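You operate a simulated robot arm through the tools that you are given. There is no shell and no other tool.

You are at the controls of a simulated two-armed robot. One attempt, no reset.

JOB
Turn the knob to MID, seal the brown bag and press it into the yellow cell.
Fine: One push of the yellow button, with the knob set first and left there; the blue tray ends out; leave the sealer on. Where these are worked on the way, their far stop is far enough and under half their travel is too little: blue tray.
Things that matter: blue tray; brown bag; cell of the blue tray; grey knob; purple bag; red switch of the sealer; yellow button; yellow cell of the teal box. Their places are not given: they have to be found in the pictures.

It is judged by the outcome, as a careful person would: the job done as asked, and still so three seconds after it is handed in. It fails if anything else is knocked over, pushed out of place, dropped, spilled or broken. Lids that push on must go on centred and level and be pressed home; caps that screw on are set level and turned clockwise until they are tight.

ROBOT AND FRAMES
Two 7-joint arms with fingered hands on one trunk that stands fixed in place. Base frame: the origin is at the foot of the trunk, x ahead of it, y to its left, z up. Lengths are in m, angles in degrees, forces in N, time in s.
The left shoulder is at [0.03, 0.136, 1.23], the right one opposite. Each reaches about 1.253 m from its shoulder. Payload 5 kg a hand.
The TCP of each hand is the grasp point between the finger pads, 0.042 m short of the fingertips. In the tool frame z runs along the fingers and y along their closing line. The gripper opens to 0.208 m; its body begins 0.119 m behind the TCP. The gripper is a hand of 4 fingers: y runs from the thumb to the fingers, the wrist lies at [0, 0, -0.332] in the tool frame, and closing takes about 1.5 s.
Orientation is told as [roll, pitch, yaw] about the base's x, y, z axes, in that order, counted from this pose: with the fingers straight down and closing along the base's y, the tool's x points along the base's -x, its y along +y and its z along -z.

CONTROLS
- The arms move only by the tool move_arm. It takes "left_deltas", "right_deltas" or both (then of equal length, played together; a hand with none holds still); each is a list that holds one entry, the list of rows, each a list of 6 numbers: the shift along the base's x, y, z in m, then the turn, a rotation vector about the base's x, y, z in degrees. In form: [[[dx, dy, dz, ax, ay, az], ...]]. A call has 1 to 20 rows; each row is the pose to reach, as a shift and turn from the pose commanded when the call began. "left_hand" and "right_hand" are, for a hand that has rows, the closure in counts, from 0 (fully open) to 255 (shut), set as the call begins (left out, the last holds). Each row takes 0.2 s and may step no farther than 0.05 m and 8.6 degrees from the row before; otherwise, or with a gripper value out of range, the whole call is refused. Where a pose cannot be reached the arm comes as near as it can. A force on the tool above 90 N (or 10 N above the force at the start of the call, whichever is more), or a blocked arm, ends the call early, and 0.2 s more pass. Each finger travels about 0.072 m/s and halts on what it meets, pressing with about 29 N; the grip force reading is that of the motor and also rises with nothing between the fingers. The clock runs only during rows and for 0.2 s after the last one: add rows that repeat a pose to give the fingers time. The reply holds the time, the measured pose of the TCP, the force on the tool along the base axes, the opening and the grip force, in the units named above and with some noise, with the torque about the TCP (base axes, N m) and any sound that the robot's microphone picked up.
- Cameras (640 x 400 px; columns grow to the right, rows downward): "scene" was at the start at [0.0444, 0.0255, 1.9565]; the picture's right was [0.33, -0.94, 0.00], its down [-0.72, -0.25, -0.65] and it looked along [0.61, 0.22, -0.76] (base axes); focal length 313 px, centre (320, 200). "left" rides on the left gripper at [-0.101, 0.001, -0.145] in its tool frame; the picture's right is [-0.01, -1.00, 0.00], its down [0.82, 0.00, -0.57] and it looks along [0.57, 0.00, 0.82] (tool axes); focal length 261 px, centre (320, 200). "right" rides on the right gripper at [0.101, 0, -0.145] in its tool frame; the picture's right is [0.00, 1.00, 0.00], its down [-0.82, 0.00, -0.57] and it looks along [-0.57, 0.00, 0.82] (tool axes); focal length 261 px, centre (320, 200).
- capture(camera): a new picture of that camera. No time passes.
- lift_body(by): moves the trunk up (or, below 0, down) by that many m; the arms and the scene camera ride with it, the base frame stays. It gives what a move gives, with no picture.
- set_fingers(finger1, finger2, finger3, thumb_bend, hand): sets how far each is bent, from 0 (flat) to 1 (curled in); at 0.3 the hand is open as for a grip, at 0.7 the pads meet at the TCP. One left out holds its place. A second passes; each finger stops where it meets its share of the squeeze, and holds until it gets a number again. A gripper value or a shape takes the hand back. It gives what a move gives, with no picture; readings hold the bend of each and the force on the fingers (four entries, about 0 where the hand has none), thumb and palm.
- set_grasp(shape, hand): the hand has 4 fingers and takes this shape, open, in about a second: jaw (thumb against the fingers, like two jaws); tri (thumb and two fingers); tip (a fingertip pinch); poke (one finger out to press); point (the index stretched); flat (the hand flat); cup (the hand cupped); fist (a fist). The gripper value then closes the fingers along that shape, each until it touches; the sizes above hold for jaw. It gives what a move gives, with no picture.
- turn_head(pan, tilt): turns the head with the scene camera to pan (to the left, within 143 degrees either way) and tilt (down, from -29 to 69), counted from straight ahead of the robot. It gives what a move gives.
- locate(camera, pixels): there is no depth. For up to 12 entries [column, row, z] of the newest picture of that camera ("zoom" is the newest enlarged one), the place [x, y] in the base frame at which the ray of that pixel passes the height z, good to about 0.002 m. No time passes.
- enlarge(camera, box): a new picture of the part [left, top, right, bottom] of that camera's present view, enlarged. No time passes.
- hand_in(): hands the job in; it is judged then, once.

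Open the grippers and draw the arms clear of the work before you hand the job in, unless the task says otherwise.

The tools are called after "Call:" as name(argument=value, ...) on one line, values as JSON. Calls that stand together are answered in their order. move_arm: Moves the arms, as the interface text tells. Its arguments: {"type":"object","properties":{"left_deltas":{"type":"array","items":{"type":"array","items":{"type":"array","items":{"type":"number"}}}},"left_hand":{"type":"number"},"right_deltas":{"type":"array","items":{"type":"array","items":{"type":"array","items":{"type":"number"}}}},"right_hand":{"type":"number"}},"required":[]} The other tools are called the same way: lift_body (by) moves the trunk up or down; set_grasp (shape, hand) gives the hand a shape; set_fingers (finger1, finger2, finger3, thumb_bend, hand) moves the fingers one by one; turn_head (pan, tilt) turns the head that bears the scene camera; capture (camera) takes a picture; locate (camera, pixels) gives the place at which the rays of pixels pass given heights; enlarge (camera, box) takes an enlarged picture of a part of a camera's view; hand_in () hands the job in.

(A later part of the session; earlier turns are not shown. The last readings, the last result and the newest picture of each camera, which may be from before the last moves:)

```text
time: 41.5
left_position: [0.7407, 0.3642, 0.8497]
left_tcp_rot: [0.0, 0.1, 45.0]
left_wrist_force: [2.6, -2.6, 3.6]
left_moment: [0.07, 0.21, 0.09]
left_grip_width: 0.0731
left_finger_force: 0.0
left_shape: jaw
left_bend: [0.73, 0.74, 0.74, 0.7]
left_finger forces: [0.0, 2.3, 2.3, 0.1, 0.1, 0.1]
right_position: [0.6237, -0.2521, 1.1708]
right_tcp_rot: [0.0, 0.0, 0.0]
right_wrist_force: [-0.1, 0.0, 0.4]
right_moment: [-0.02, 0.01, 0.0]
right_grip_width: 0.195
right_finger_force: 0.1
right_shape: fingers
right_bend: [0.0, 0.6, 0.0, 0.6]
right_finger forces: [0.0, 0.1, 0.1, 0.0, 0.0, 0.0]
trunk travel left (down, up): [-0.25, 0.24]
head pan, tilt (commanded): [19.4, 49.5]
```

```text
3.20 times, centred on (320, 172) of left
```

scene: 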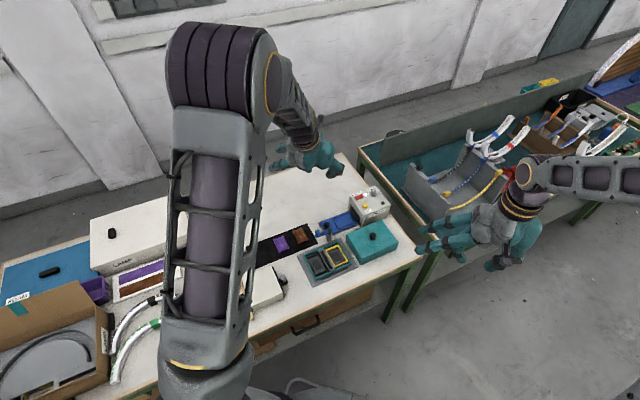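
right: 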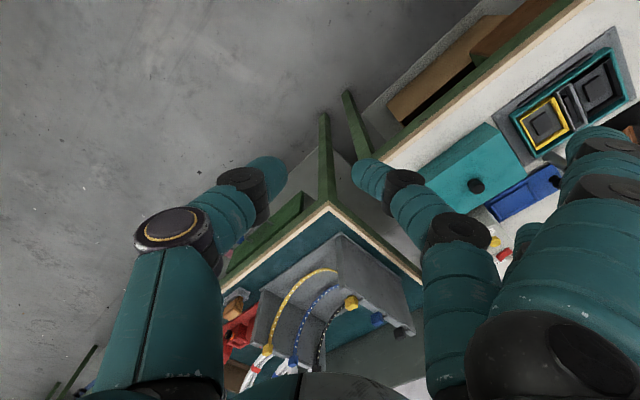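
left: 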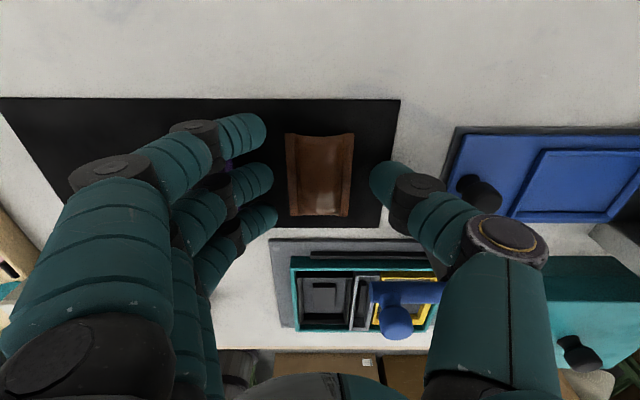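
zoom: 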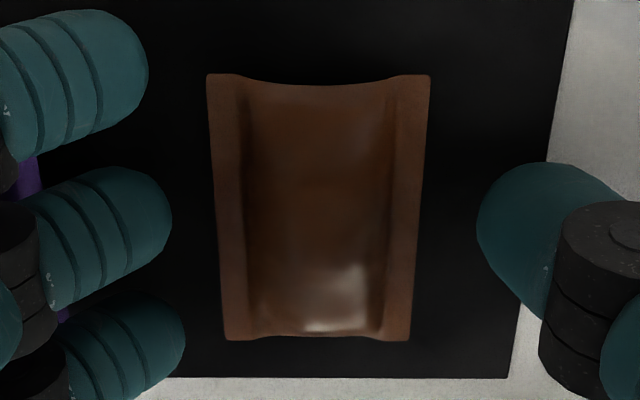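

Fingers 2 and 3 feel ~2 N on their outer side (the purple bag's edge), so closing inward relieves it. The brown bag is centred between tips; I close now.

Call:
move_arm(left_deltas=[[[0, 0, 0, 0, 0, 0], [0, 0, 0, 0, 0, 0], [0, 0, 0, 0, 0, 0], [0, 0, 0, 0, 0, 0]]], left_hand=205)

Call:
capture(camera="left")

Call:
enlarge(camera="left", box=[220, 110, 420, 235])

```text
time: 42.5
left_position: [0.74, 0.3641, 0.8485]
left_tcp_rot: [-0.1, -0.1, 45.2]
left_wrist_force: [0.4, 0.2, -0.1]
left_moment: [0.0, -0.01, 0.01]
left_grip_width: 0.0438
left_finger_force: 29.0
left_shape: jaw
left_bend: [0.73, 0.73, 0.73, 0.7]
left_finger forces: [8.4, 8.1, 8.4, 0.1, 23.8, 0.0]
right_position: [0.6229, -0.2535, 1.1717]
right_tcp_rot: [0.1, 0.1, 0.0]
right_wrist_force: [-1.0, -0.7, 0.2]
right_moment: [0.01, 0.02, 0.01]
right_grip_width: 0.1953
right_finger_force: 0.2
right_shape: fingers
right_bend: [0.0, 0.6, 0.0, 0.6]
right_finger forces: [0.0, 0.0, 0.0, 0.0, 0.1, 0.0]
trunk travel left (down, up): [-0.25, 0.24]
head pan, tilt (commanded): [19.4, 49.5]
```

```text
taken
```

left: 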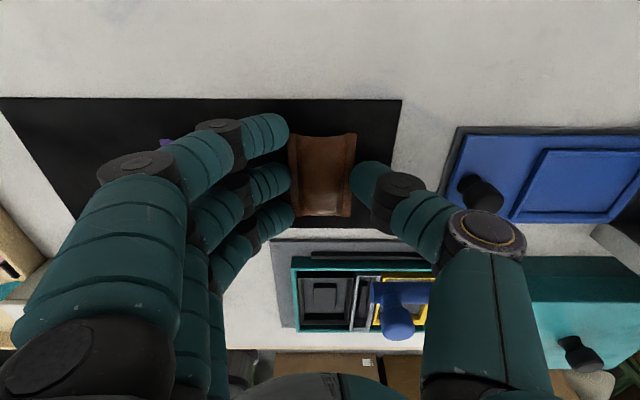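

```text
3.20 times, centred on (320, 172) of left
```

zoom: 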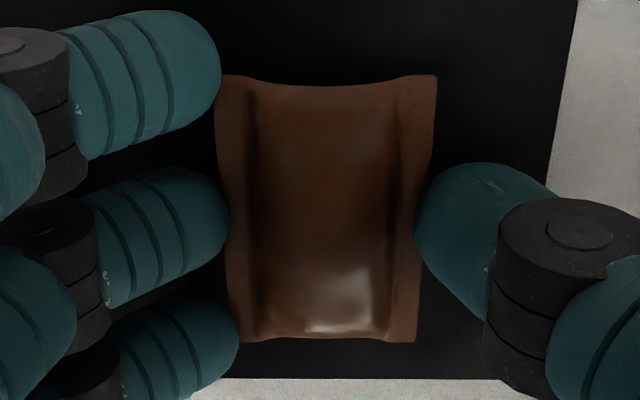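

All three fingers and the thumb grip the bag (8+8+8 vs 24 N). I lift it straight up to a safe height.

Call:
move_arm(left_deltas=[[[0, 0, 0.01, 0, 0, 0], [0, 0, 0.025, 0, 0, 0], [0, 0, 0.05, 0, 0, 0], [0, 0, 0.08, 0, 0, 0], [0, 0, 0.11, 0, 0, 0], [0, 0, 0.14, 0, 0, 0], [0, 0, 0.15, 0, 0, 0], [0, 0, 0.15, 0, 0, 0]]])

Call:
capture(camera="left")

Call:
enlarge(camera="left", box=[180, 60, 420, 210])

```text
time: 44.3
left_position: [0.7386, 0.3651, 1.0013]
left_tcp_rot: [0.0, 0.0, 45.0]
left_wrist_force: [-0.4, -0.7, -0.2]
left_moment: [-0.04, 0.0, -0.04]
left_grip_width: 0.0439
left_finger_force: 29.0
left_shape: jaw
left_bend: [0.73, 0.73, 0.73, 0.7]
left_finger forces: [8.4, 8.1, 8.5, 0.1, 23.9, 0.1]
right_position: [0.6252, -0.2533, 1.1724]
right_tcp_rot: [0.0, 0.0, 0.1]
right_wrist_force: [-0.9, 0.3, -0.2]
right_moment: [0.0, -0.02, 0.01]
right_grip_width: 0.1954
right_finger_force: 0.2
right_shape: fingers
right_bend: [0.0, 0.6, 0.0, 0.6]
right_finger forces: [0.0, 0.0, 0.0, 0.0, 0.0, 0.0]
trunk travel left (down, up): [-0.25, 0.24]
head pan, tilt (commanded): [19.4, 49.5]
```

```text
taken
```

left: 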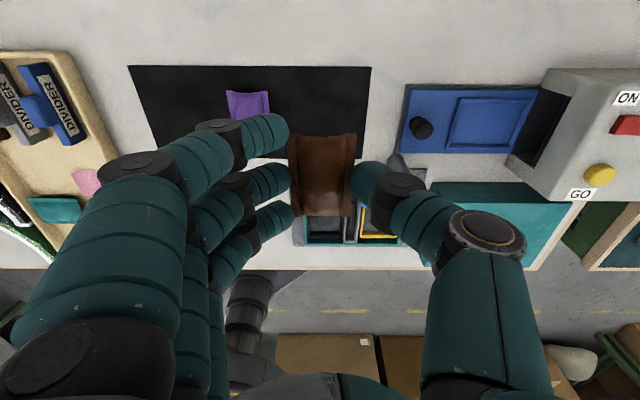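

```text
2.67 times, centred on (300, 135) of left
```

zoom: 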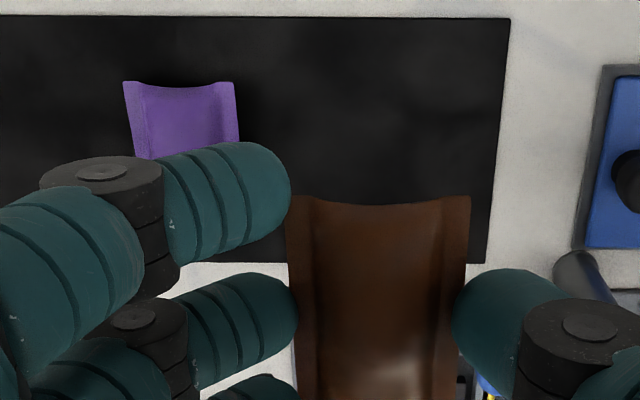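

Bag is lifted; purple bag still lies on the mat. I carry it at z=1.0 over to the tray cell (0.885,0.204), turning −90° on the way.

Call:
move_arm(left_deltas=[[[0.0121, -0.0134, 0, 0, 0, -7.5], [0.0241, -0.0268, 0, 0, 0, -15], [0.0362, -0.0402, 0, 0, 0, -22.5], [0.0483, -0.0536, 0, 0, 0, -30], [0.0603, -0.067, 0, 0, 0, -37.5], [0.0724, -0.0804, 0, 0, 0, -45], [0.0845, -0.0938, 0, 0, 0, -52.5], [0.0965, -0.1072, 0, 0, 0, -60], [0.1086, -0.1206, 0, 0, 0, -67.5], [0.1207, -0.134, 0, 0, 0, -75], [0.1327, -0.1474, 0, 0, 0, -82.5], [0.1448, -0.1608, 0, 0, 0, -90], [0.1448, -0.1608, 0, 0, 0, -90], [0.1448, -0.1608, 0, 0, 0, -90]]])

Call:
capture(camera="left")

Call:
capture(camera="scene")

```text
time: 47.3
left_position: [0.886, 0.2036, 0.9972]
left_tcp_rot: [0.0, 0.1, -45.0]
left_wrist_force: [1.6, -0.5, -1.4]
left_moment: [0.02, -0.03, 0.0]
left_grip_width: 0.0437
left_finger_force: 28.9
left_shape: jaw
left_bend: [0.73, 0.73, 0.73, 0.7]
left_finger forces: [8.5, 8.1, 8.4, 0.1, 23.6, 0.0]
right_position: [0.6241, -0.2524, 1.1709]
right_tcp_rot: [-0.1, 0.0, 0.0]
right_wrist_force: [0.5, 0.1, 0.1]
right_moment: [0.02, 0.01, -0.02]
right_grip_width: 0.195
right_finger_force: 0.0
right_shape: fingers
right_bend: [0.0, 0.6, 0.0, 0.6]
right_finger forces: [0.0, 0.0, 0.0, 0.1, 0.0, 0.0]
trunk travel left (down, up): [-0.25, 0.24]
head pan, tilt (commanded): [19.4, 49.5]
```

```text
taken
```

left: 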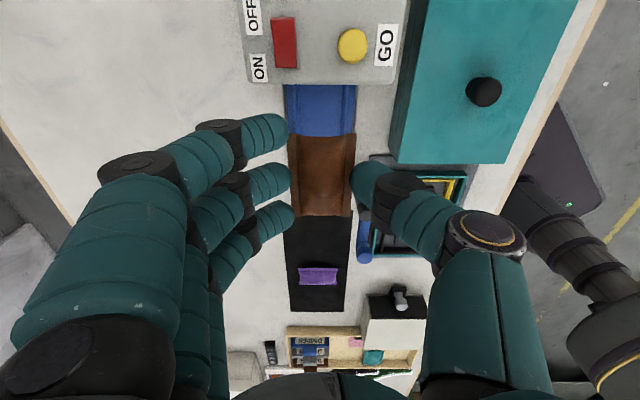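

```text
taken
```

scene: 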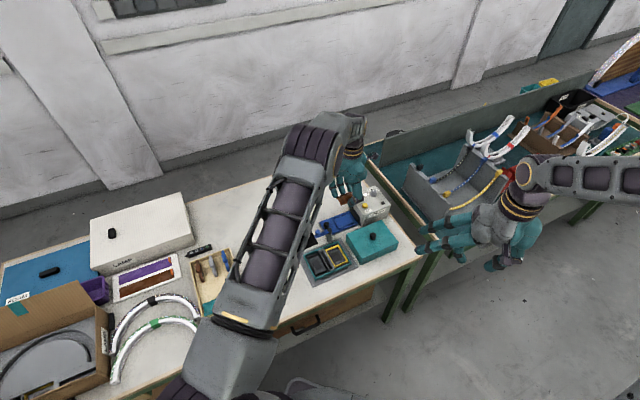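

I enlarge to check lateral alignment of the bag over the tray.

Call:
enlarge(camera="left", box=[256, 75, 384, 155])

Call:
enlarge(camera="scene", box=[310, 170, 390, 220])

```text
5.00 times, centred on (320, 115) of left
```

zoom: 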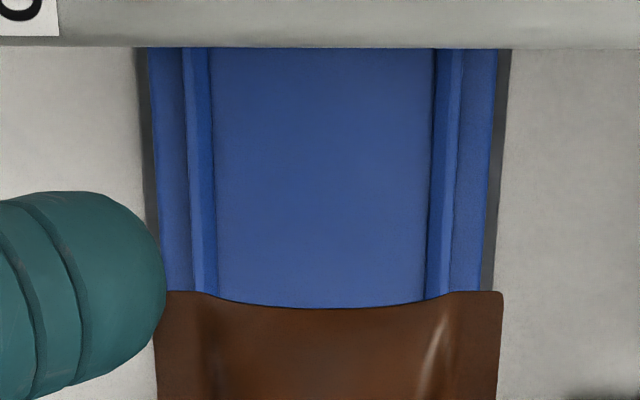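

```text
8.00 times, centred on (350, 195) of scene
```

zoom: 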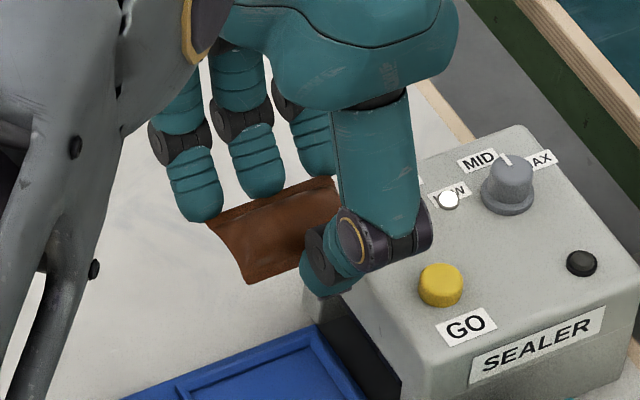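

The bag is laterally aligned with the cell (inner edges 217/425, bag centre ≈ 321 in the zoom). I descend to TCP z≈0.872.

Call:
move_arm(left_deltas=[[[0, 0, -0.03, 0, 0, -0.5], [0, 0, -0.06, 0, 0, -0.5], [0, 0, -0.09, 0, 0, -0.5], [0, 0, -0.11, 0, 0, -0.5], [0, 0, -0.122, 0, 0, -0.5], [0, 0, -0.128, 0, 0, -0.5], [0, 0, -0.128, 0, 0, -0.5]]])

Call:
capture(camera="left")

Call:
enlarge(camera="left", box=[240, 110, 400, 210])

Call:
enlarge(camera="scene", box=[310, 195, 374, 235])

```text
time: 48.9
left_position: [0.8855, 0.2021, 0.8692]
left_tcp_rot: [0.0, 0.0, -45.4]
left_wrist_force: [-0.9, 0.5, -0.5]
left_moment: [0.02, -0.05, 0.0]
left_grip_width: 0.0437
left_finger_force: 28.4
left_shape: jaw
left_bend: [0.73, 0.73, 0.73, 0.7]
left_finger forces: [8.8, 8.0, 8.5, 0.0, 23.7, 0.0]
right_position: [0.6242, -0.2527, 1.1717]
right_tcp_rot: [-0.1, -0.1, 0.0]
right_wrist_force: [0.2, -1.0, 0.6]
right_moment: [0.02, -0.04, -0.02]
right_grip_width: 0.1953
right_finger_force: 0.1
right_shape: fingers
right_bend: [0.0, 0.6, 0.0, 0.6]
right_finger forces: [0.0, 0.0, 0.0, 0.1, 0.1, 0.1]
trunk travel left (down, up): [-0.25, 0.24]
head pan, tilt (commanded): [19.4, 49.5]
```

```text
taken
```

left: 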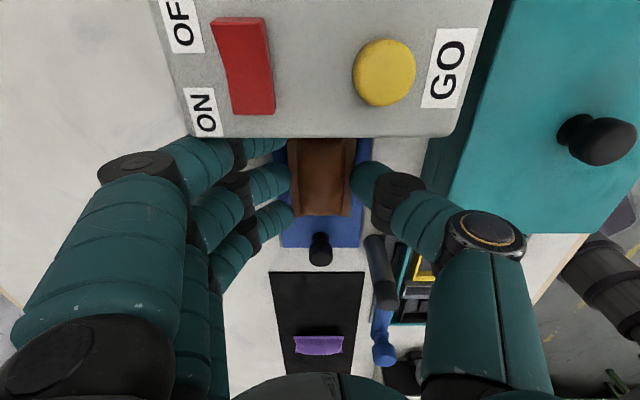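

```text
4.00 times, centred on (320, 160) of left
```

zoom: 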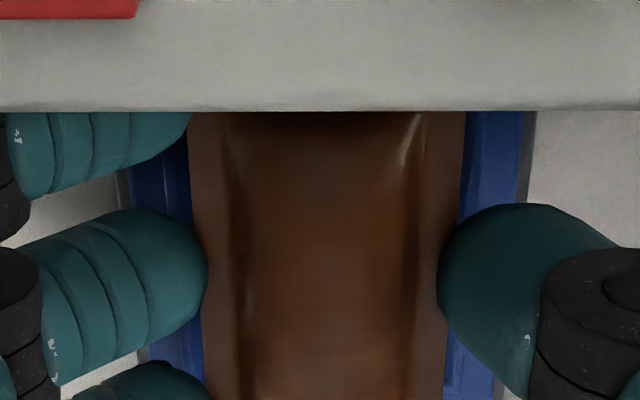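

```text
10.00 times, centred on (342, 215) of scene
```

zoom: 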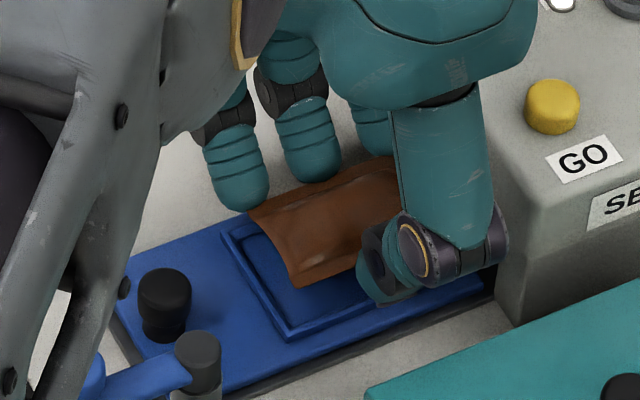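

Scene view shows the bag over the cell with its edge lined up. I lower in 2 mm steps until the bag meets the tray floor.

Call:
move_arm(left_deltas=[[[0, 0, -0.002, 0, 0, 0], [0, 0, -0.004, 0, 0, 0], [0, 0, -0.006, 0, 0, 0], [0, 0, -0.008, 0, 0, 0], [0, 0, -0.008, 0, 0, 0]]])

Call:
enlarge(camera="scene", box=[310, 195, 374, 235])

```text
time: 50.1
left_position: [0.8845, 0.2027, 0.8637]
left_tcp_rot: [0.0, 0.1, -45.4]
left_wrist_force: [-0.5, 0.2, 0.2]
left_moment: [-0.01, -0.03, 0.04]
left_grip_width: 0.0435
left_finger_force: 28.7
left_shape: jaw
left_bend: [0.73, 0.73, 0.73, 0.7]
left_finger forces: [8.5, 8.0, 8.4, 0.0, 23.8, 0.1]
right_position: [0.6244, -0.2521, 1.1723]
right_tcp_rot: [0.0, 0.0, 0.0]
right_wrist_force: [0.5, -0.1, 0.5]
right_moment: [0.03, -0.02, 0.02]
right_grip_width: 0.1951
right_finger_force: 0.1
right_shape: fingers
right_bend: [0.0, 0.6, 0.0, 0.6]
right_finger forces: [0.0, 0.1, 0.0, 0.0, 0.1, 0.0]
trunk travel left (down, up): [-0.25, 0.24]
head pan, tilt (commanded): [19.4, 49.5]
```

```text
10.00 times, centred on (342, 215) of scene
```

zoom: 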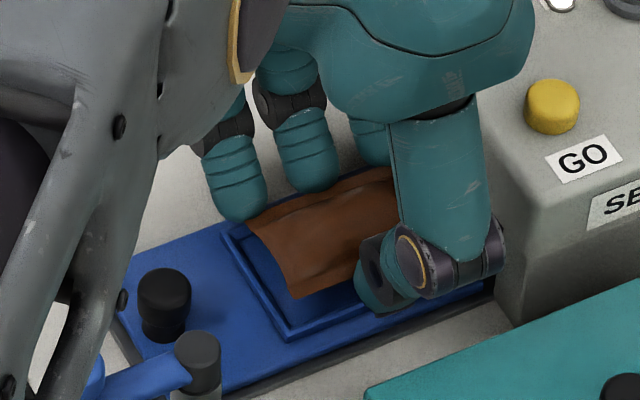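

No contact yet at z≈0.864; I continue downward in small steps.

Call:
move_arm(left_deltas=[[[0, 0, -0.002, 0, 0, 0], [0, 0, -0.004, 0, 0, 0], [0, 0, -0.0055, 0, 0, 0], [0, 0, -0.0055, 0, 0, 0]]])

Call:
enlarge(camera="scene", box=[310, 195, 374, 235])

```text
time: 51.1
left_position: [0.8862, 0.2034, 0.8608]
left_tcp_rot: [0.1, -0.1, -45.4]
left_wrist_force: [1.3, 0.4, 10.8]
left_moment: [0.36, -0.23, -0.05]
left_grip_width: 0.0441
left_finger_force: 29.0
left_shape: jaw
left_bend: [0.73, 0.73, 0.73, 0.7]
left_finger forces: [12.4, 11.2, 14.4, 0.0, 25.3, 0.1]
right_position: [0.623, -0.2528, 1.172]
right_tcp_rot: [0.0, -0.1, 0.0]
right_wrist_force: [-0.5, -0.4, 0.0]
right_moment: [0.0, 0.01, -0.03]
right_grip_width: 0.195
right_finger_force: 0.0
right_shape: fingers
right_bend: [0.0, 0.6, 0.0, 0.6]
right_finger forces: [0.0, 0.0, 0.1, 0.0, 0.1, 0.1]
trunk travel left (down, up): [-0.25, 0.24]
head pan, tilt (commanded): [19.4, 49.5]
```

```text
10.00 times, centred on (342, 215) of scene
```

zoom: 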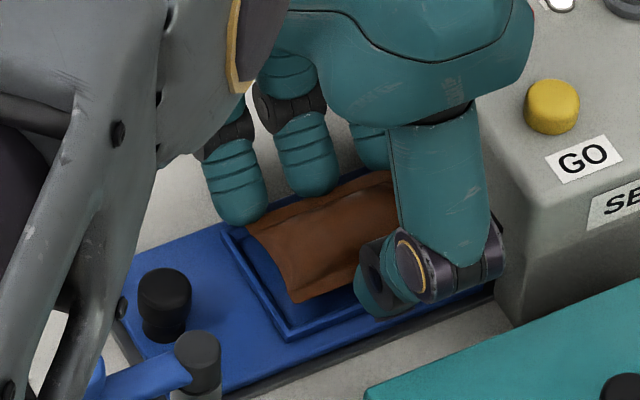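

Contact of ~11 N on the finger side (fingertips on the rim); the bag's base is at about floor level. I back off 2 mm and release gently.

Call:
move_arm(left_deltas=[[[0, 0, 0.002, 0, 0, 0], [0, 0, 0.002, 0, 0, 0]]])

Call:
move_arm(left_deltas=[[[0, 0, 0, 0, 0, 0], [0, 0, 0, 0, 0, 0], [0, 0, 0, 0, 0, 0], [0, 0, 0.005, 0, 0, 0]]], left_hand=165)

Call:
capture(camera="left")

Call:
enlarge(camera="scene", box=[310, 195, 374, 235])

```text
time: 51.7
left_position: [0.8844, 0.2022, 0.8597]
left_tcp_rot: [-0.1, 0.1, -45.4]
left_wrist_force: [0.9, 0.2, 5.4]
left_moment: [0.25, -0.18, -0.02]
left_grip_width: 0.0438
left_finger_force: 28.8
left_shape: jaw
left_bend: [0.73, 0.73, 0.73, 0.7]
left_finger forces: [9.8, 10.8, 12.0, 0.0, 25.2, 0.0]
right_position: [0.6237, -0.253, 1.1727]
right_tcp_rot: [0.1, 0.0, -0.1]
right_wrist_force: [-0.5, 0.0, 0.5]
right_moment: [0.0, -0.03, 0.02]
right_grip_width: 0.1952
right_finger_force: 0.1
right_shape: fingers
right_bend: [0.0, 0.6, 0.0, 0.6]
right_finger forces: [0.1, 0.1, 0.1, 0.1, 0.0, 0.1]
trunk travel left (down, up): [-0.25, 0.24]
head pan, tilt (commanded): [19.4, 49.5]
```

```text
time: 52.7
left_position: [0.8856, 0.2032, 0.8643]
left_tcp_rot: [0.1, 0.1, -45.5]
left_wrist_force: [-0.7, 0.6, -0.4]
left_moment: [0.0, 0.02, 0.02]
left_grip_width: 0.0727
left_finger_force: 0.0
left_shape: jaw
left_bend: [0.74, 0.74, 0.74, 0.7]
left_finger forces: [0.1, 0.0, 0.1, 0.1, 0.0, 0.0]
right_position: [0.6231, -0.2525, 1.1728]
right_tcp_rot: [0.1, -0.1, 0.2]
right_wrist_force: [-0.6, 0.3, 0.7]
right_moment: [-0.01, 0.01, 0.0]
right_grip_width: 0.195
right_finger_force: 0.0
right_shape: fingers
right_bend: [0.0, 0.6, 0.0, 0.6]
right_finger forces: [0.0, 0.0, 0.0, 0.0, 0.0, 0.1]
trunk travel left (down, up): [-0.25, 0.24]
head pan, tilt (commanded): [19.4, 49.5]
```

```text
taken
```

left: 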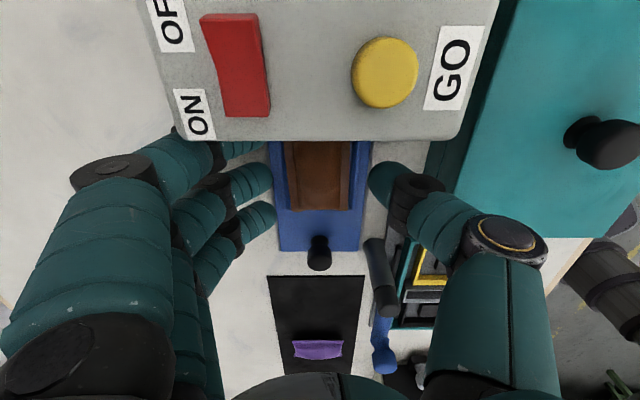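

```text
10.00 times, centred on (342, 215) of scene
```

zoom: 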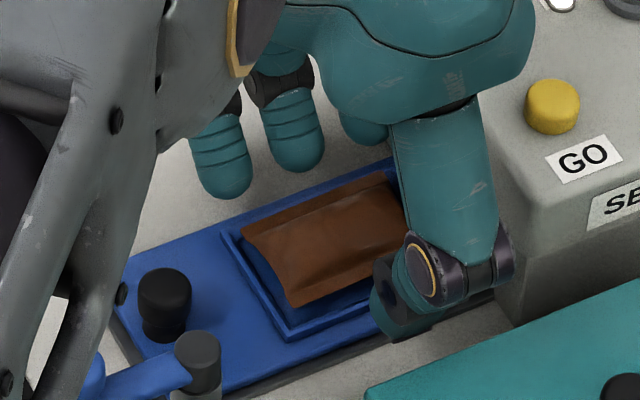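

The bag rests in the tray cell. I raise the hand and move back for a view from above.

Call:
move_arm(left_deltas=[[[0, 0, 0.02, 0, 0, 0], [0, 0, 0.05, 0, 0, 0], [-0.01, 0.01, 0.09, 0, 0, 0], [-0.03, 0.03, 0.12, 0, 0, 0], [-0.05, 0.05, 0.14, 0, 0, 0], [-0.06, 0.06, 0.15, 0, 0, 0], [-0.06, 0.06, 0.15, 0, 0, 0]]])

Call:
capture(camera="left")

Call:
enlarge(camera="left", box=[256, 60, 384, 140])

Call:
enlarge(camera="scene", box=[310, 195, 374, 235])

```text
time: 54.3
left_position: [0.8247, 0.2639, 1.0141]
left_tcp_rot: [0.0, 0.0, -45.5]
left_wrist_force: [-0.5, -0.3, -0.7]
left_moment: [-0.01, -0.01, 0.01]
left_grip_width: 0.0728
left_finger_force: 0.1
left_shape: jaw
left_bend: [0.74, 0.74, 0.74, 0.7]
left_finger forces: [0.0, 0.0, 0.0, 0.0, 0.0, 0.1]
right_position: [0.6244, -0.2528, 1.1719]
right_tcp_rot: [-0.1, 0.0, 0.2]
right_wrist_force: [-0.6, -0.4, -0.5]
right_moment: [0.03, -0.02, -0.03]
right_grip_width: 0.1954
right_finger_force: 0.1
right_shape: fingers
right_bend: [0.0, 0.6, 0.0, 0.6]
right_finger forces: [0.0, 0.0, 0.0, 0.0, 0.1, 0.0]
trunk travel left (down, up): [-0.25, 0.24]
head pan, tilt (commanded): [19.4, 49.5]
```

```text
taken
```

left: 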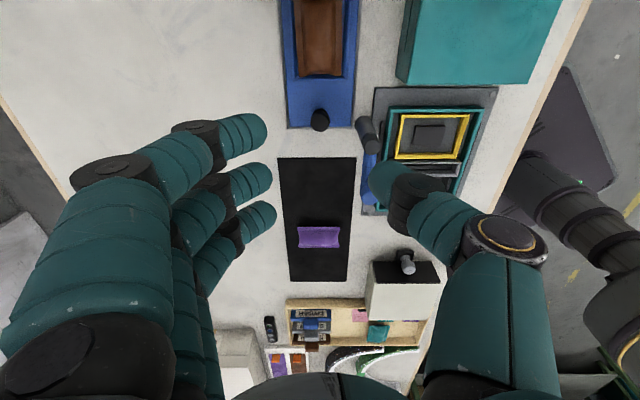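

```text
5.00 times, centred on (320, 100) of left
```

zoom: 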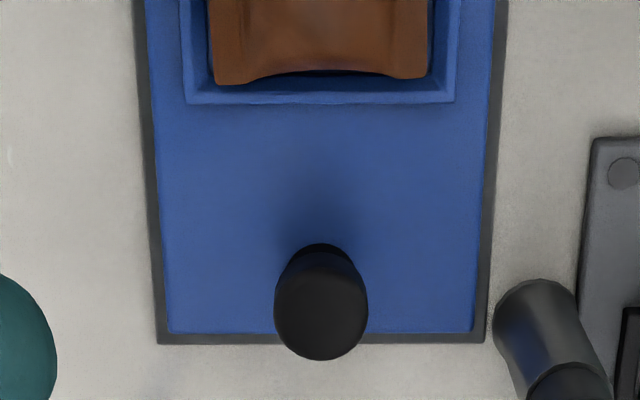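

```text
10.00 times, centred on (342, 215) of scene
```

zoom: 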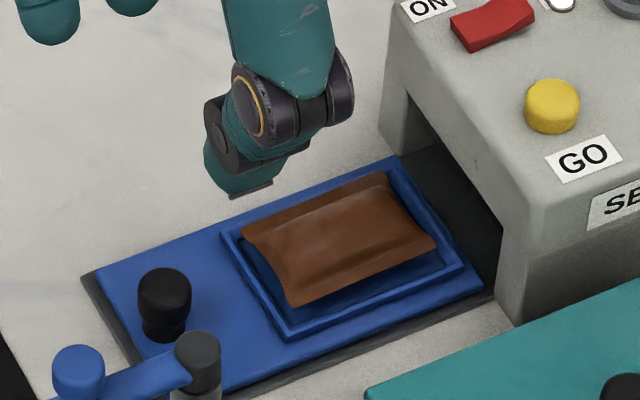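

The bag sits squarely inside the tray cell. Now the tray knob: at about (320,123) in the left view; I locate it and compare with the scene view.

Call:
locate(camera="left", pixels=[[320.2, 123.6, 0.842], [320.2, 121, 0.835], [320, 116, 0.812]])

Call:
locate(camera="zoom", pixels=[[164, 283, 0.842], [164, 305, 0.83], [164, 335, 0.812]])

Call:
set_grasp(hand="left", shape="tip")

```text
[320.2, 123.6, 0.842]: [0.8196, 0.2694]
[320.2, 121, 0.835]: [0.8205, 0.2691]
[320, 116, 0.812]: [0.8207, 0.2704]
```

```text
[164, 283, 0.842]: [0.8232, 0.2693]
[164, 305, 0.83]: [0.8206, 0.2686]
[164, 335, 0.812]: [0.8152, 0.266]
```

```text
time: 55.2
left_position: [0.8242, 0.265, 1.0142]
left_tcp_rot: [0.1, 0.1, -45.4]
left_wrist_force: [1.0, 0.5, 0.0]
left_moment: [0.04, -0.02, -0.01]
left_grip_width: 0.2078
left_finger_force: 0.1
left_shape: tip
left_bend: [0.06, 0.3, 0.06, 0.3]
left_finger forces: [0.1, 0.1, 0.1, 0.0, 0.1, 0.1]
right_position: [0.6245, -0.2526, 1.1725]
right_tcp_rot: [0.0, -0.1, 0.1]
right_wrist_force: [0.3, -0.9, -0.2]
right_moment: [-0.04, 0.01, 0.01]
right_grip_width: 0.1955
right_finger_force: 0.1
right_shape: fingers
right_bend: [0.0, 0.6, 0.0, 0.6]
right_finger forces: [0.0, 0.0, 0.0, 0.0, 0.0, 0.0]
trunk travel left (down, up): [-0.25, 0.24]
head pan, tilt (commanded): [19.4, 49.5]
```

The tray knob is at (0.8205,0.269), but a pinch there would bring the thumb against the post. I try the "poke" shape to push the knob with one finger instead.

Call:
set_grasp(hand="left", shape="poke")

Call:
capture(camera="left")

Call:
capture(camera="scene")

Call:
enlarge(camera="scene", box=[270, 140, 398, 220])

```text
time: 56.1
left_position: [0.8244, 0.2646, 1.0156]
left_tcp_rot: [-0.1, 0.0, -45.4]
left_wrist_force: [-0.1, 0.1, 0.6]
left_moment: [-0.01, -0.01, -0.01]
left_grip_width: 0.0
left_finger_force: 0.1
left_shape: poke
left_bend: [1.0, 1.0, 1.0, 0.45]
left_finger forces: [0.1, 0.1, 0.1, 0.0, 0.0, 0.0]
right_position: [0.6234, -0.2516, 1.1715]
right_tcp_rot: [0.0, 0.1, 0.0]
right_wrist_force: [0.1, -0.9, -0.1]
right_moment: [-0.02, -0.02, 0.01]
right_grip_width: 0.1949
right_finger_force: 0.1
right_shape: fingers
right_bend: [0.0, 0.6, 0.0, 0.6]
right_finger forces: [0.0, 0.1, 0.0, 0.0, 0.1, 0.0]
trunk travel left (down, up): [-0.25, 0.24]
head pan, tilt (commanded): [19.4, 49.5]
```

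```text
taken
```

left: 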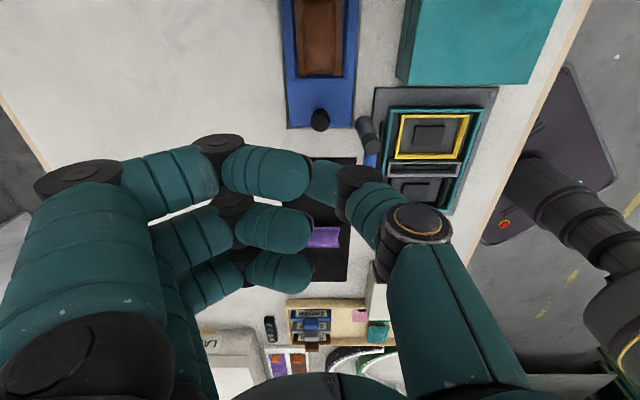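

```text
taken
```

scene: 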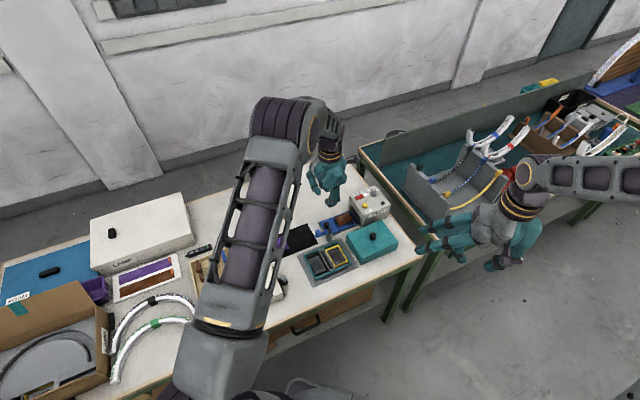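

```text
5.00 times, centred on (334, 180) of scene
```

zoom: 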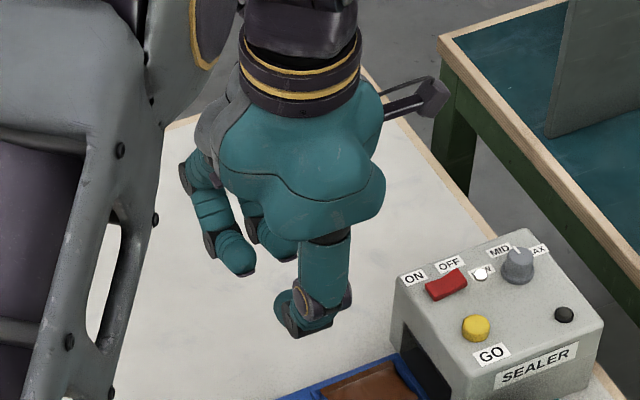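

The poke shape isn't a straight finger. A pinch with yaw −30° keeps the thumb clear of both post and sealer, so I return to the tip shape at 0.055 opening and hover over the tray knob.

Call:
set_grasp(hand="left", shape="tip")

Call:
move_arm(left_deltas=[[[-0.002, 0.002, -0.01, 0, 0, 5], [-0.0035, 0.004, -0.03, 0, 0, 10], [-0.0048, 0.0053, -0.05, 0, 0, 15.5], [-0.0048, 0.0053, -0.075, 0, 0, 15.5], [-0.0048, 0.0053, -0.095, 0, 0, 15.5], [-0.0048, 0.0053, -0.095, 0, 0, 15.5], [-0.0048, 0.0053, -0.095, 0, 0, 15.5]]], left_hand=185)

Call:
capture(camera="left")

Call:
enlarge(camera="left", box=[240, 110, 400, 210])

Call:
enlarge(camera="scene", box=[290, 190, 370, 240])

```text
time: 57.0
left_position: [0.8243, 0.2645, 1.0148]
left_tcp_rot: [0.1, 0.0, -45.5]
left_wrist_force: [-0.6, 0.1, -0.2]
left_moment: [0.01, 0.03, -0.01]
left_grip_width: 0.2081
left_finger_force: 0.1
left_shape: tip
left_bend: [0.06, 0.3, 0.06, 0.3]
left_finger forces: [0.0, 0.0, 0.0, 0.1, 0.0, 0.1]
right_position: [0.6243, -0.2526, 1.1723]
right_tcp_rot: [0.0, 0.0, 0.0]
right_wrist_force: [0.3, -0.2, 0.5]
right_moment: [0.03, 0.04, 0.04]
right_grip_width: 0.1952
right_finger_force: 0.0
right_shape: fingers
right_bend: [0.0, 0.6, 0.0, 0.6]
right_finger forces: [0.0, 0.0, 0.0, 0.0, 0.0, 0.0]
trunk travel left (down, up): [-0.25, 0.24]
head pan, tilt (commanded): [19.4, 49.5]
```

```text
time: 58.6
left_position: [0.8196, 0.2693, 0.9176]
left_tcp_rot: [0.0, 0.0, -29.9]
left_wrist_force: [0.6, 0.0, -0.3]
left_moment: [0.0, 0.03, -0.03]
left_grip_width: 0.0577
left_finger_force: 0.1
left_shape: tip
left_bend: [0.05, 0.73, 0.05, 0.7]
left_finger forces: [0.1, 0.1, 0.0, 0.0, 0.1, 0.0]
right_position: [0.6239, -0.2536, 1.1721]
right_tcp_rot: [0.1, -0.1, -0.1]
right_wrist_force: [0.6, 0.0, -0.4]
right_moment: [0.0, 0.03, -0.01]
right_grip_width: 0.195
right_finger_force: 0.0
right_shape: fingers
right_bend: [0.0, 0.6, 0.0, 0.6]
right_finger forces: [0.1, 0.0, 0.1, 0.0, 0.1, 0.0]
trunk travel left (down, up): [-0.25, 0.24]
head pan, tilt (commanded): [19.4, 49.5]
```

```text
taken
```

left: 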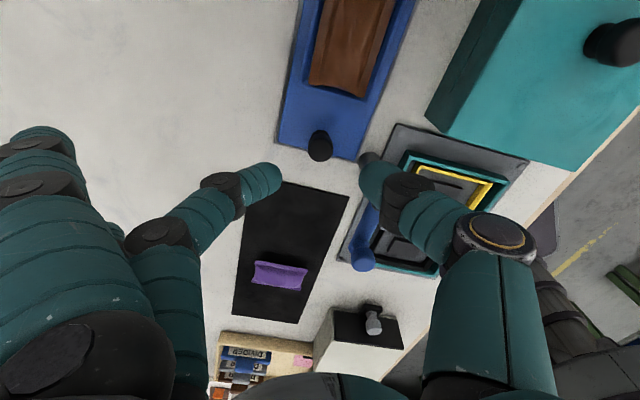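

```text
4.00 times, centred on (320, 160) of left
```

zoom: 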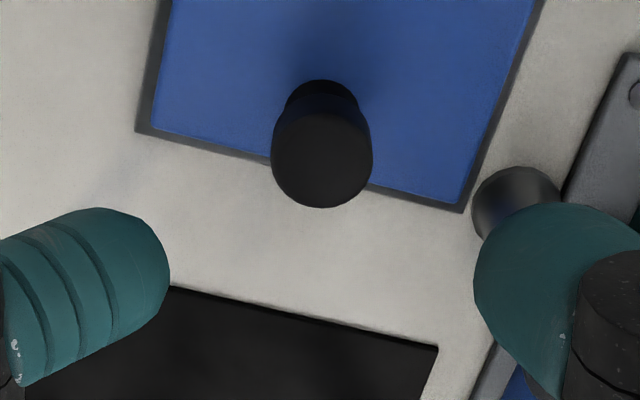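

```text
8.00 times, centred on (330, 215) of scene
```

zoom: 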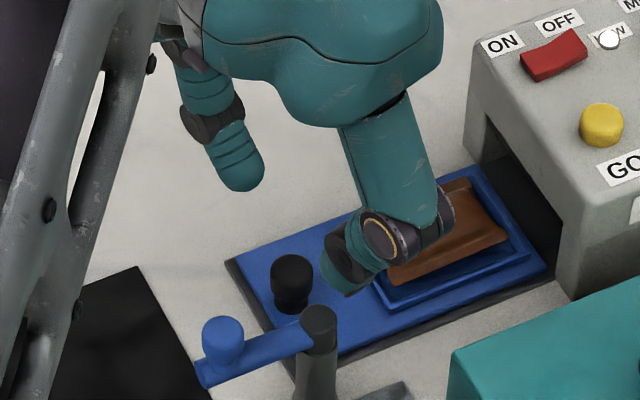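

The knob is centred; the thumb's clearance to the post is slim, so I turn to yaw −20° and descend to TCP z≈0.867.

Call:
move_arm(left_deltas=[[[0, 0, 0, 0, 0, 5], [0, 0, 0, 0, 0, 10], [0, 0, -0.015, 0, 0, 10], [0, 0, -0.03, 0, 0, 10], [0, 0, -0.042, 0, 0, 10], [0, 0, -0.0535, 0, 0, 10], [0, 0, -0.0535, 0, 0, 10]]])

Call:
capture(camera="left")

Call:
enlarge(camera="left", box=[240, 130, 400, 230])

Call:
enlarge(camera="scene", box=[290, 190, 370, 240])

```text
time: 60.2
left_position: [0.8183, 0.2691, 0.8662]
left_tcp_rot: [0.0, 0.0, -19.9]
left_wrist_force: [-0.8, 0.4, 0.5]
left_moment: [0.0, 0.0, 0.01]
left_grip_width: 0.0577
left_finger_force: 0.1
left_shape: tip
left_bend: [0.05, 0.73, 0.05, 0.7]
left_finger forces: [0.1, 0.0, 0.1, 0.0, 0.0, 0.1]
right_position: [0.6236, -0.2539, 1.1725]
right_tcp_rot: [0.0, 0.0, 0.1]
right_wrist_force: [-0.1, -0.1, 0.0]
right_moment: [-0.02, -0.01, -0.01]
right_grip_width: 0.1949
right_finger_force: 0.1
right_shape: fingers
right_bend: [0.0, 0.6, 0.0, 0.6]
right_finger forces: [0.0, 0.0, 0.0, 0.0, 0.1, 0.0]
trunk travel left (down, up): [-0.25, 0.24]
head pan, tilt (commanded): [19.4, 49.5]
```

```text
taken
```

left: 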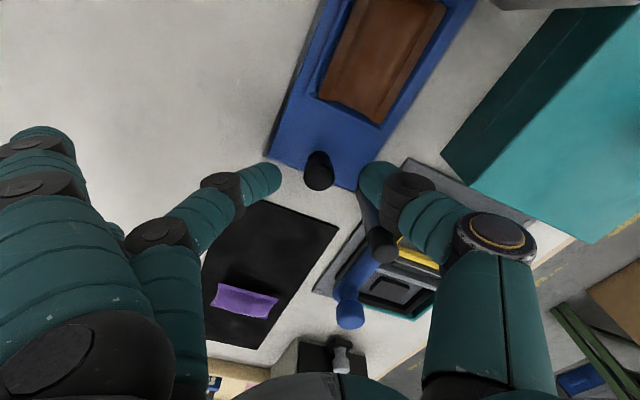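

```text
4.00 times, centred on (320, 180) of left
```

zoom: 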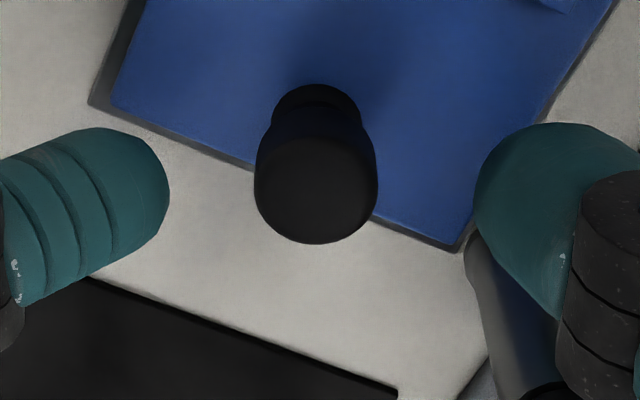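

```text
8.00 times, centred on (330, 215) of scene
```

zoom: 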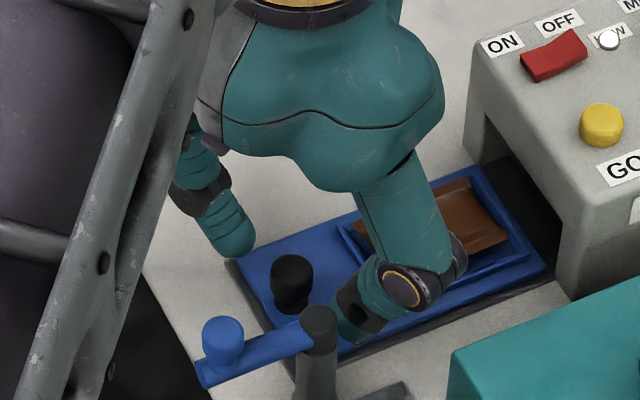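

Tips straddle the knob, slightly behind centre; I shift 3 mm forward and pinch it.

Call:
move_arm(left_deltas=[[[0.003, -0.001, 0, 0, 0, 0], [0.003, -0.001, 0, 0, 0, 0], [0.003, -0.001, 0, 0, 0, 0], [0.003, -0.001, 0, 0, 0, 0], [0.003, -0.001, 0, 0, 0, 0]]], left_hand=235)

Call:
enlarge(camera="left", box=[240, 130, 400, 230])

Call:
enlarge(camera="scene", box=[290, 190, 370, 240])

```text
time: 61.4
left_position: [0.8231, 0.268, 0.8653]
left_tcp_rot: [0.0, 0.0, -19.9]
left_wrist_force: [0.2, -1.4, -2.5]
left_moment: [0.0, -0.04, 0.0]
left_grip_width: 0.0165
left_finger_force: 29.1
left_shape: tip
left_bend: [0.27, 0.72, 0.27, 0.7]
left_finger forces: [0.0, 25.5, 0.1, 0.1, 26.2, 0.1]
right_position: [0.6249, -0.2531, 1.1712]
right_tcp_rot: [0.0, -0.1, -0.1]
right_wrist_force: [0.6, 0.0, -0.4]
right_moment: [-0.01, 0.02, -0.01]
right_grip_width: 0.1951
right_finger_force: 0.1
right_shape: fingers
right_bend: [0.0, 0.6, 0.0, 0.6]
right_finger forces: [0.1, 0.0, 0.0, 0.0, 0.0, 0.0]
trunk travel left (down, up): [-0.25, 0.24]
head pan, tilt (commanded): [19.4, 49.5]
```

```text
4.00 times, centred on (320, 180) of left
```

zoom: 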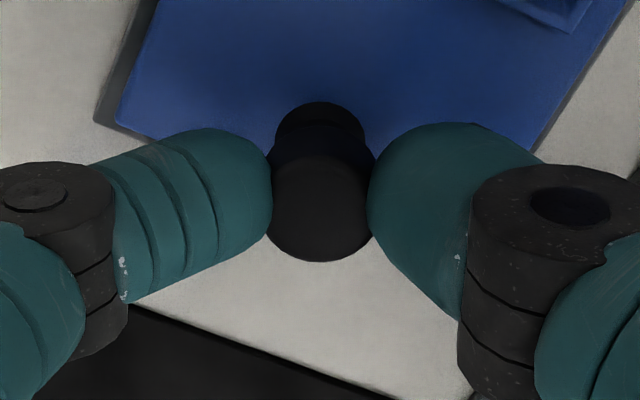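

```text
8.00 times, centred on (330, 215) of scene
```

zoom: 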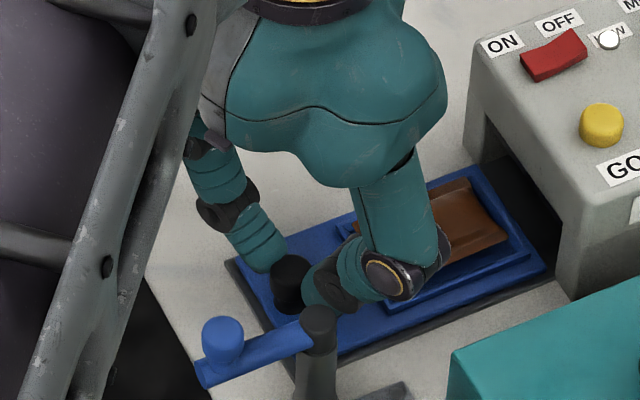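

The tray knob is gripped (both tips ~26 N). I slide the tray along (0.70,−0.71) into the sealer by 5 cm first.

Call:
move_arm(left_deltas=[[[0.007, -0.0071, 0, 0, 0, 0], [0.014, -0.0143, 0, 0, 0, 0], [0.021, -0.0214, 0, 0, 0, 0], [0.028, -0.0285, 0, 0, 0, 0], [0.035, -0.0357, 0, 0, 0, 0], [0.035, -0.0357, 0, 0, 0, 0]]])

Call:
capture(camera="left")

Call:
enlarge(camera="scene", box=[310, 180, 390, 230])

```text
time: 62.8
left_position: [0.8583, 0.2335, 0.8652]
left_tcp_rot: [0.0, 0.0, -19.9]
left_wrist_force: [-1.8, -0.9, -5.2]
left_moment: [0.01, -0.04, 0.03]
left_grip_width: 0.0167
left_finger_force: 29.1
left_shape: tip
left_bend: [0.28, 0.72, 0.28, 0.7]
left_finger forces: [0.0, 25.4, 0.1, 0.0, 26.4, 0.0]
right_position: [0.6246, -0.2524, 1.1714]
right_tcp_rot: [0.0, 0.0, 0.0]
right_wrist_force: [-0.9, -0.2, -0.5]
right_moment: [0.0, 0.03, -0.02]
right_grip_width: 0.1955
right_finger_force: 0.1
right_shape: fingers
right_bend: [0.0, 0.6, 0.0, 0.6]
right_finger forces: [0.1, 0.0, 0.0, 0.0, 0.0, 0.0]
trunk travel left (down, up): [-0.25, 0.24]
head pan, tilt (commanded): [19.4, 49.5]
```

```text
taken
```

left: 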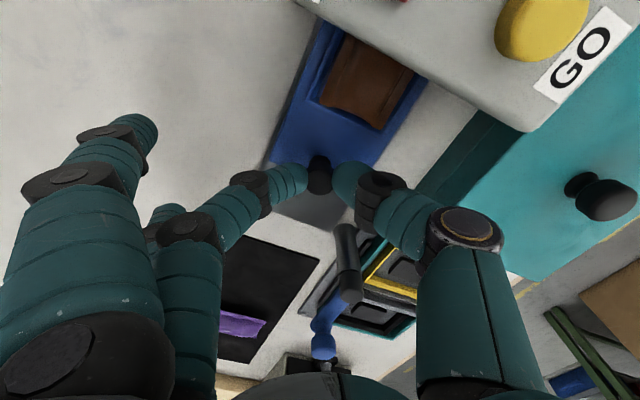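

```text
8.00 times, centred on (350, 205) of scene
```

zoom: 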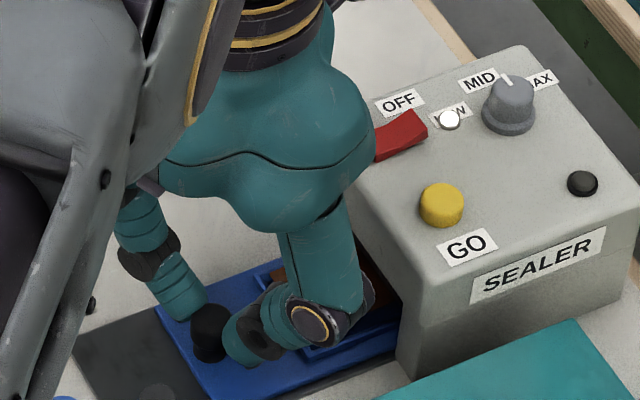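

The tray has slid 5 cm with low force. To keep the thumb's joint away from the sealer I now regrip at yaw −45°.

Call:
move_arm(left_deltas=[[[0, 0, 0, 0, 0, 0], [0, 0, 0, 0, 0, 0], [0, 0, 0, 0, 0, 0], [0, 0, 0, 0, 0, -8], [0, 0, 0, 0, 0, -16], [0, 0, 0, 0, 0, -24], [0, 0, 0, 0, 0, -25.5], [0, 0, 0, 0, 0, -25.5]]], left_hand=190)

Call:
enlarge(camera="left", box=[240, 130, 400, 230])

Call:
enlarge(camera="scene", box=[310, 180, 390, 230])

```text
time: 64.6
left_position: [0.8575, 0.2318, 0.8667]
left_tcp_rot: [0.0, 0.0, -45.5]
left_wrist_force: [0.7, -0.2, -0.1]
left_moment: [-0.02, 0.01, 0.01]
left_grip_width: 0.0525
left_finger_force: 0.1
left_shape: tip
left_bend: [0.06, 0.73, 0.06, 0.7]
left_finger forces: [0.0, 0.0, 0.0, 0.1, 0.1, 0.0]
right_position: [0.624, -0.2526, 1.1713]
right_tcp_rot: [0.0, 0.1, 0.0]
right_wrist_force: [0.0, -0.4, -0.3]
right_moment: [-0.03, -0.01, -0.01]
right_grip_width: 0.1947
right_finger_force: 0.1
right_shape: fingers
right_bend: [0.0, 0.6, 0.0, 0.6]
right_finger forces: [0.0, 0.0, 0.1, 0.0, 0.1, 0.0]
trunk travel left (down, up): [-0.25, 0.24]
head pan, tilt (commanded): [19.4, 49.5]
```

```text
4.00 times, centred on (320, 180) of left
```

zoom: 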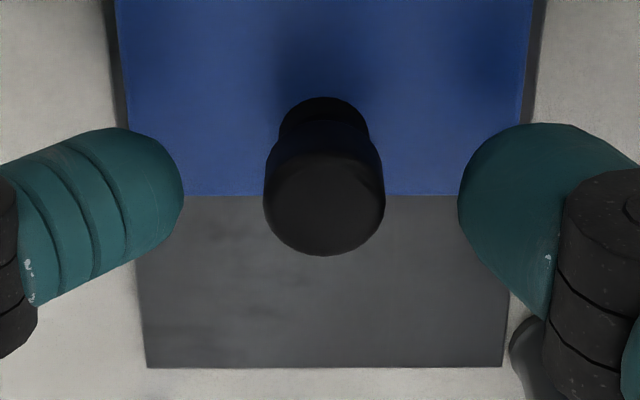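

```text
8.00 times, centred on (350, 205) of scene
```

zoom: 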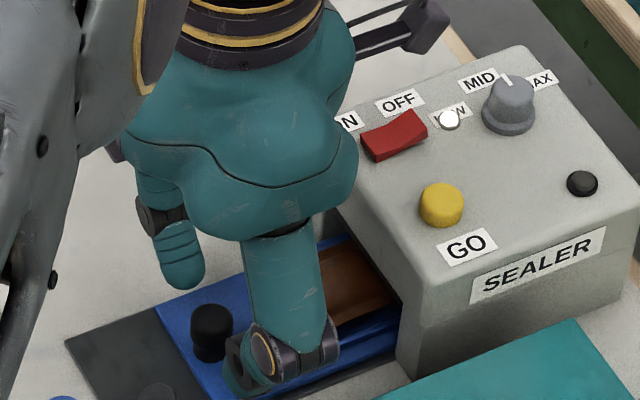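

Knob centred between the tips. I regrip and push another 3.5 cm.

Call:
move_arm(left_deltas=[[[0, 0, 0, 0, 0, 0], [0, 0, 0, 0, 0, 0], [0, 0, 0, 0, 0, 0], [0, 0, 0, 0, 0, 0], [0.0056, -0.0057, 0, 0, 0, 0], [0.0112, -0.0114, 0, 0, 0, 0], [0.0168, -0.0171, 0, 0, 0, 0], [0.0224, -0.0228, 0, 0, 0, 0], [0.0245, -0.025, 0, 0, 0, 0]]], left_hand=235)

Call:
enlarge(camera="scene", box=[310, 180, 390, 230])

Call:
capture(camera="left")

```text
time: 66.6
left_position: [0.8822, 0.2083, 0.866]
left_tcp_rot: [0.0, 0.1, -45.5]
left_wrist_force: [-1.4, -0.3, 0.4]
left_moment: [0.04, -0.02, -0.03]
left_grip_width: 0.0172
left_finger_force: 28.8
left_shape: tip
left_bend: [0.28, 0.72, 0.28, 0.7]
left_finger forces: [0.0, 25.4, 0.1, 0.0, 26.9, 0.0]
right_position: [0.624, -0.2524, 1.1729]
right_tcp_rot: [0.0, 0.0, 0.0]
right_wrist_force: [-0.4, 0.4, 0.2]
right_moment: [0.0, -0.02, -0.02]
right_grip_width: 0.1952
right_finger_force: 0.1
right_shape: fingers
right_bend: [0.0, 0.6, 0.0, 0.6]
right_finger forces: [0.1, 0.1, 0.1, 0.1, 0.0, 0.0]
trunk travel left (down, up): [-0.25, 0.24]
head pan, tilt (commanded): [19.4, 49.5]
```

```text
8.00 times, centred on (350, 205) of scene
```

zoom: 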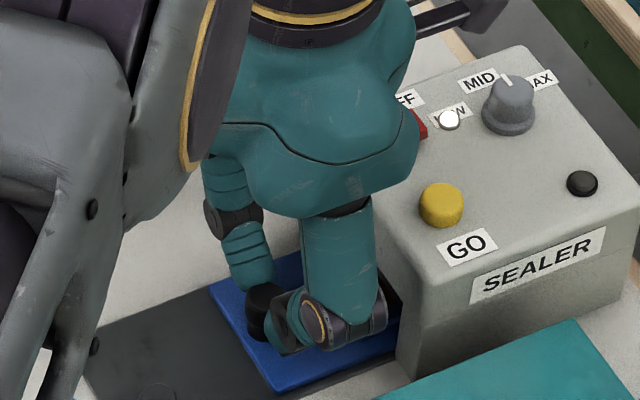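

```text
taken
```

left: 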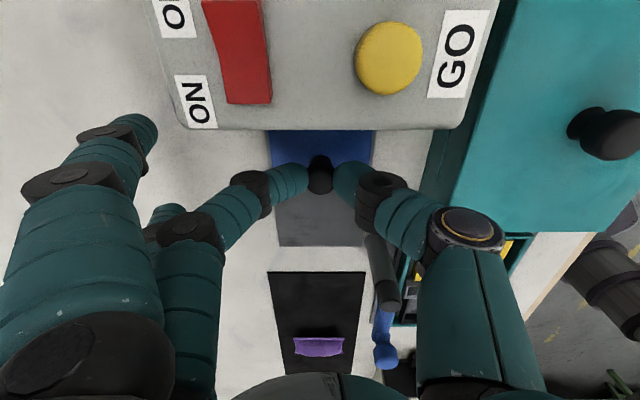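

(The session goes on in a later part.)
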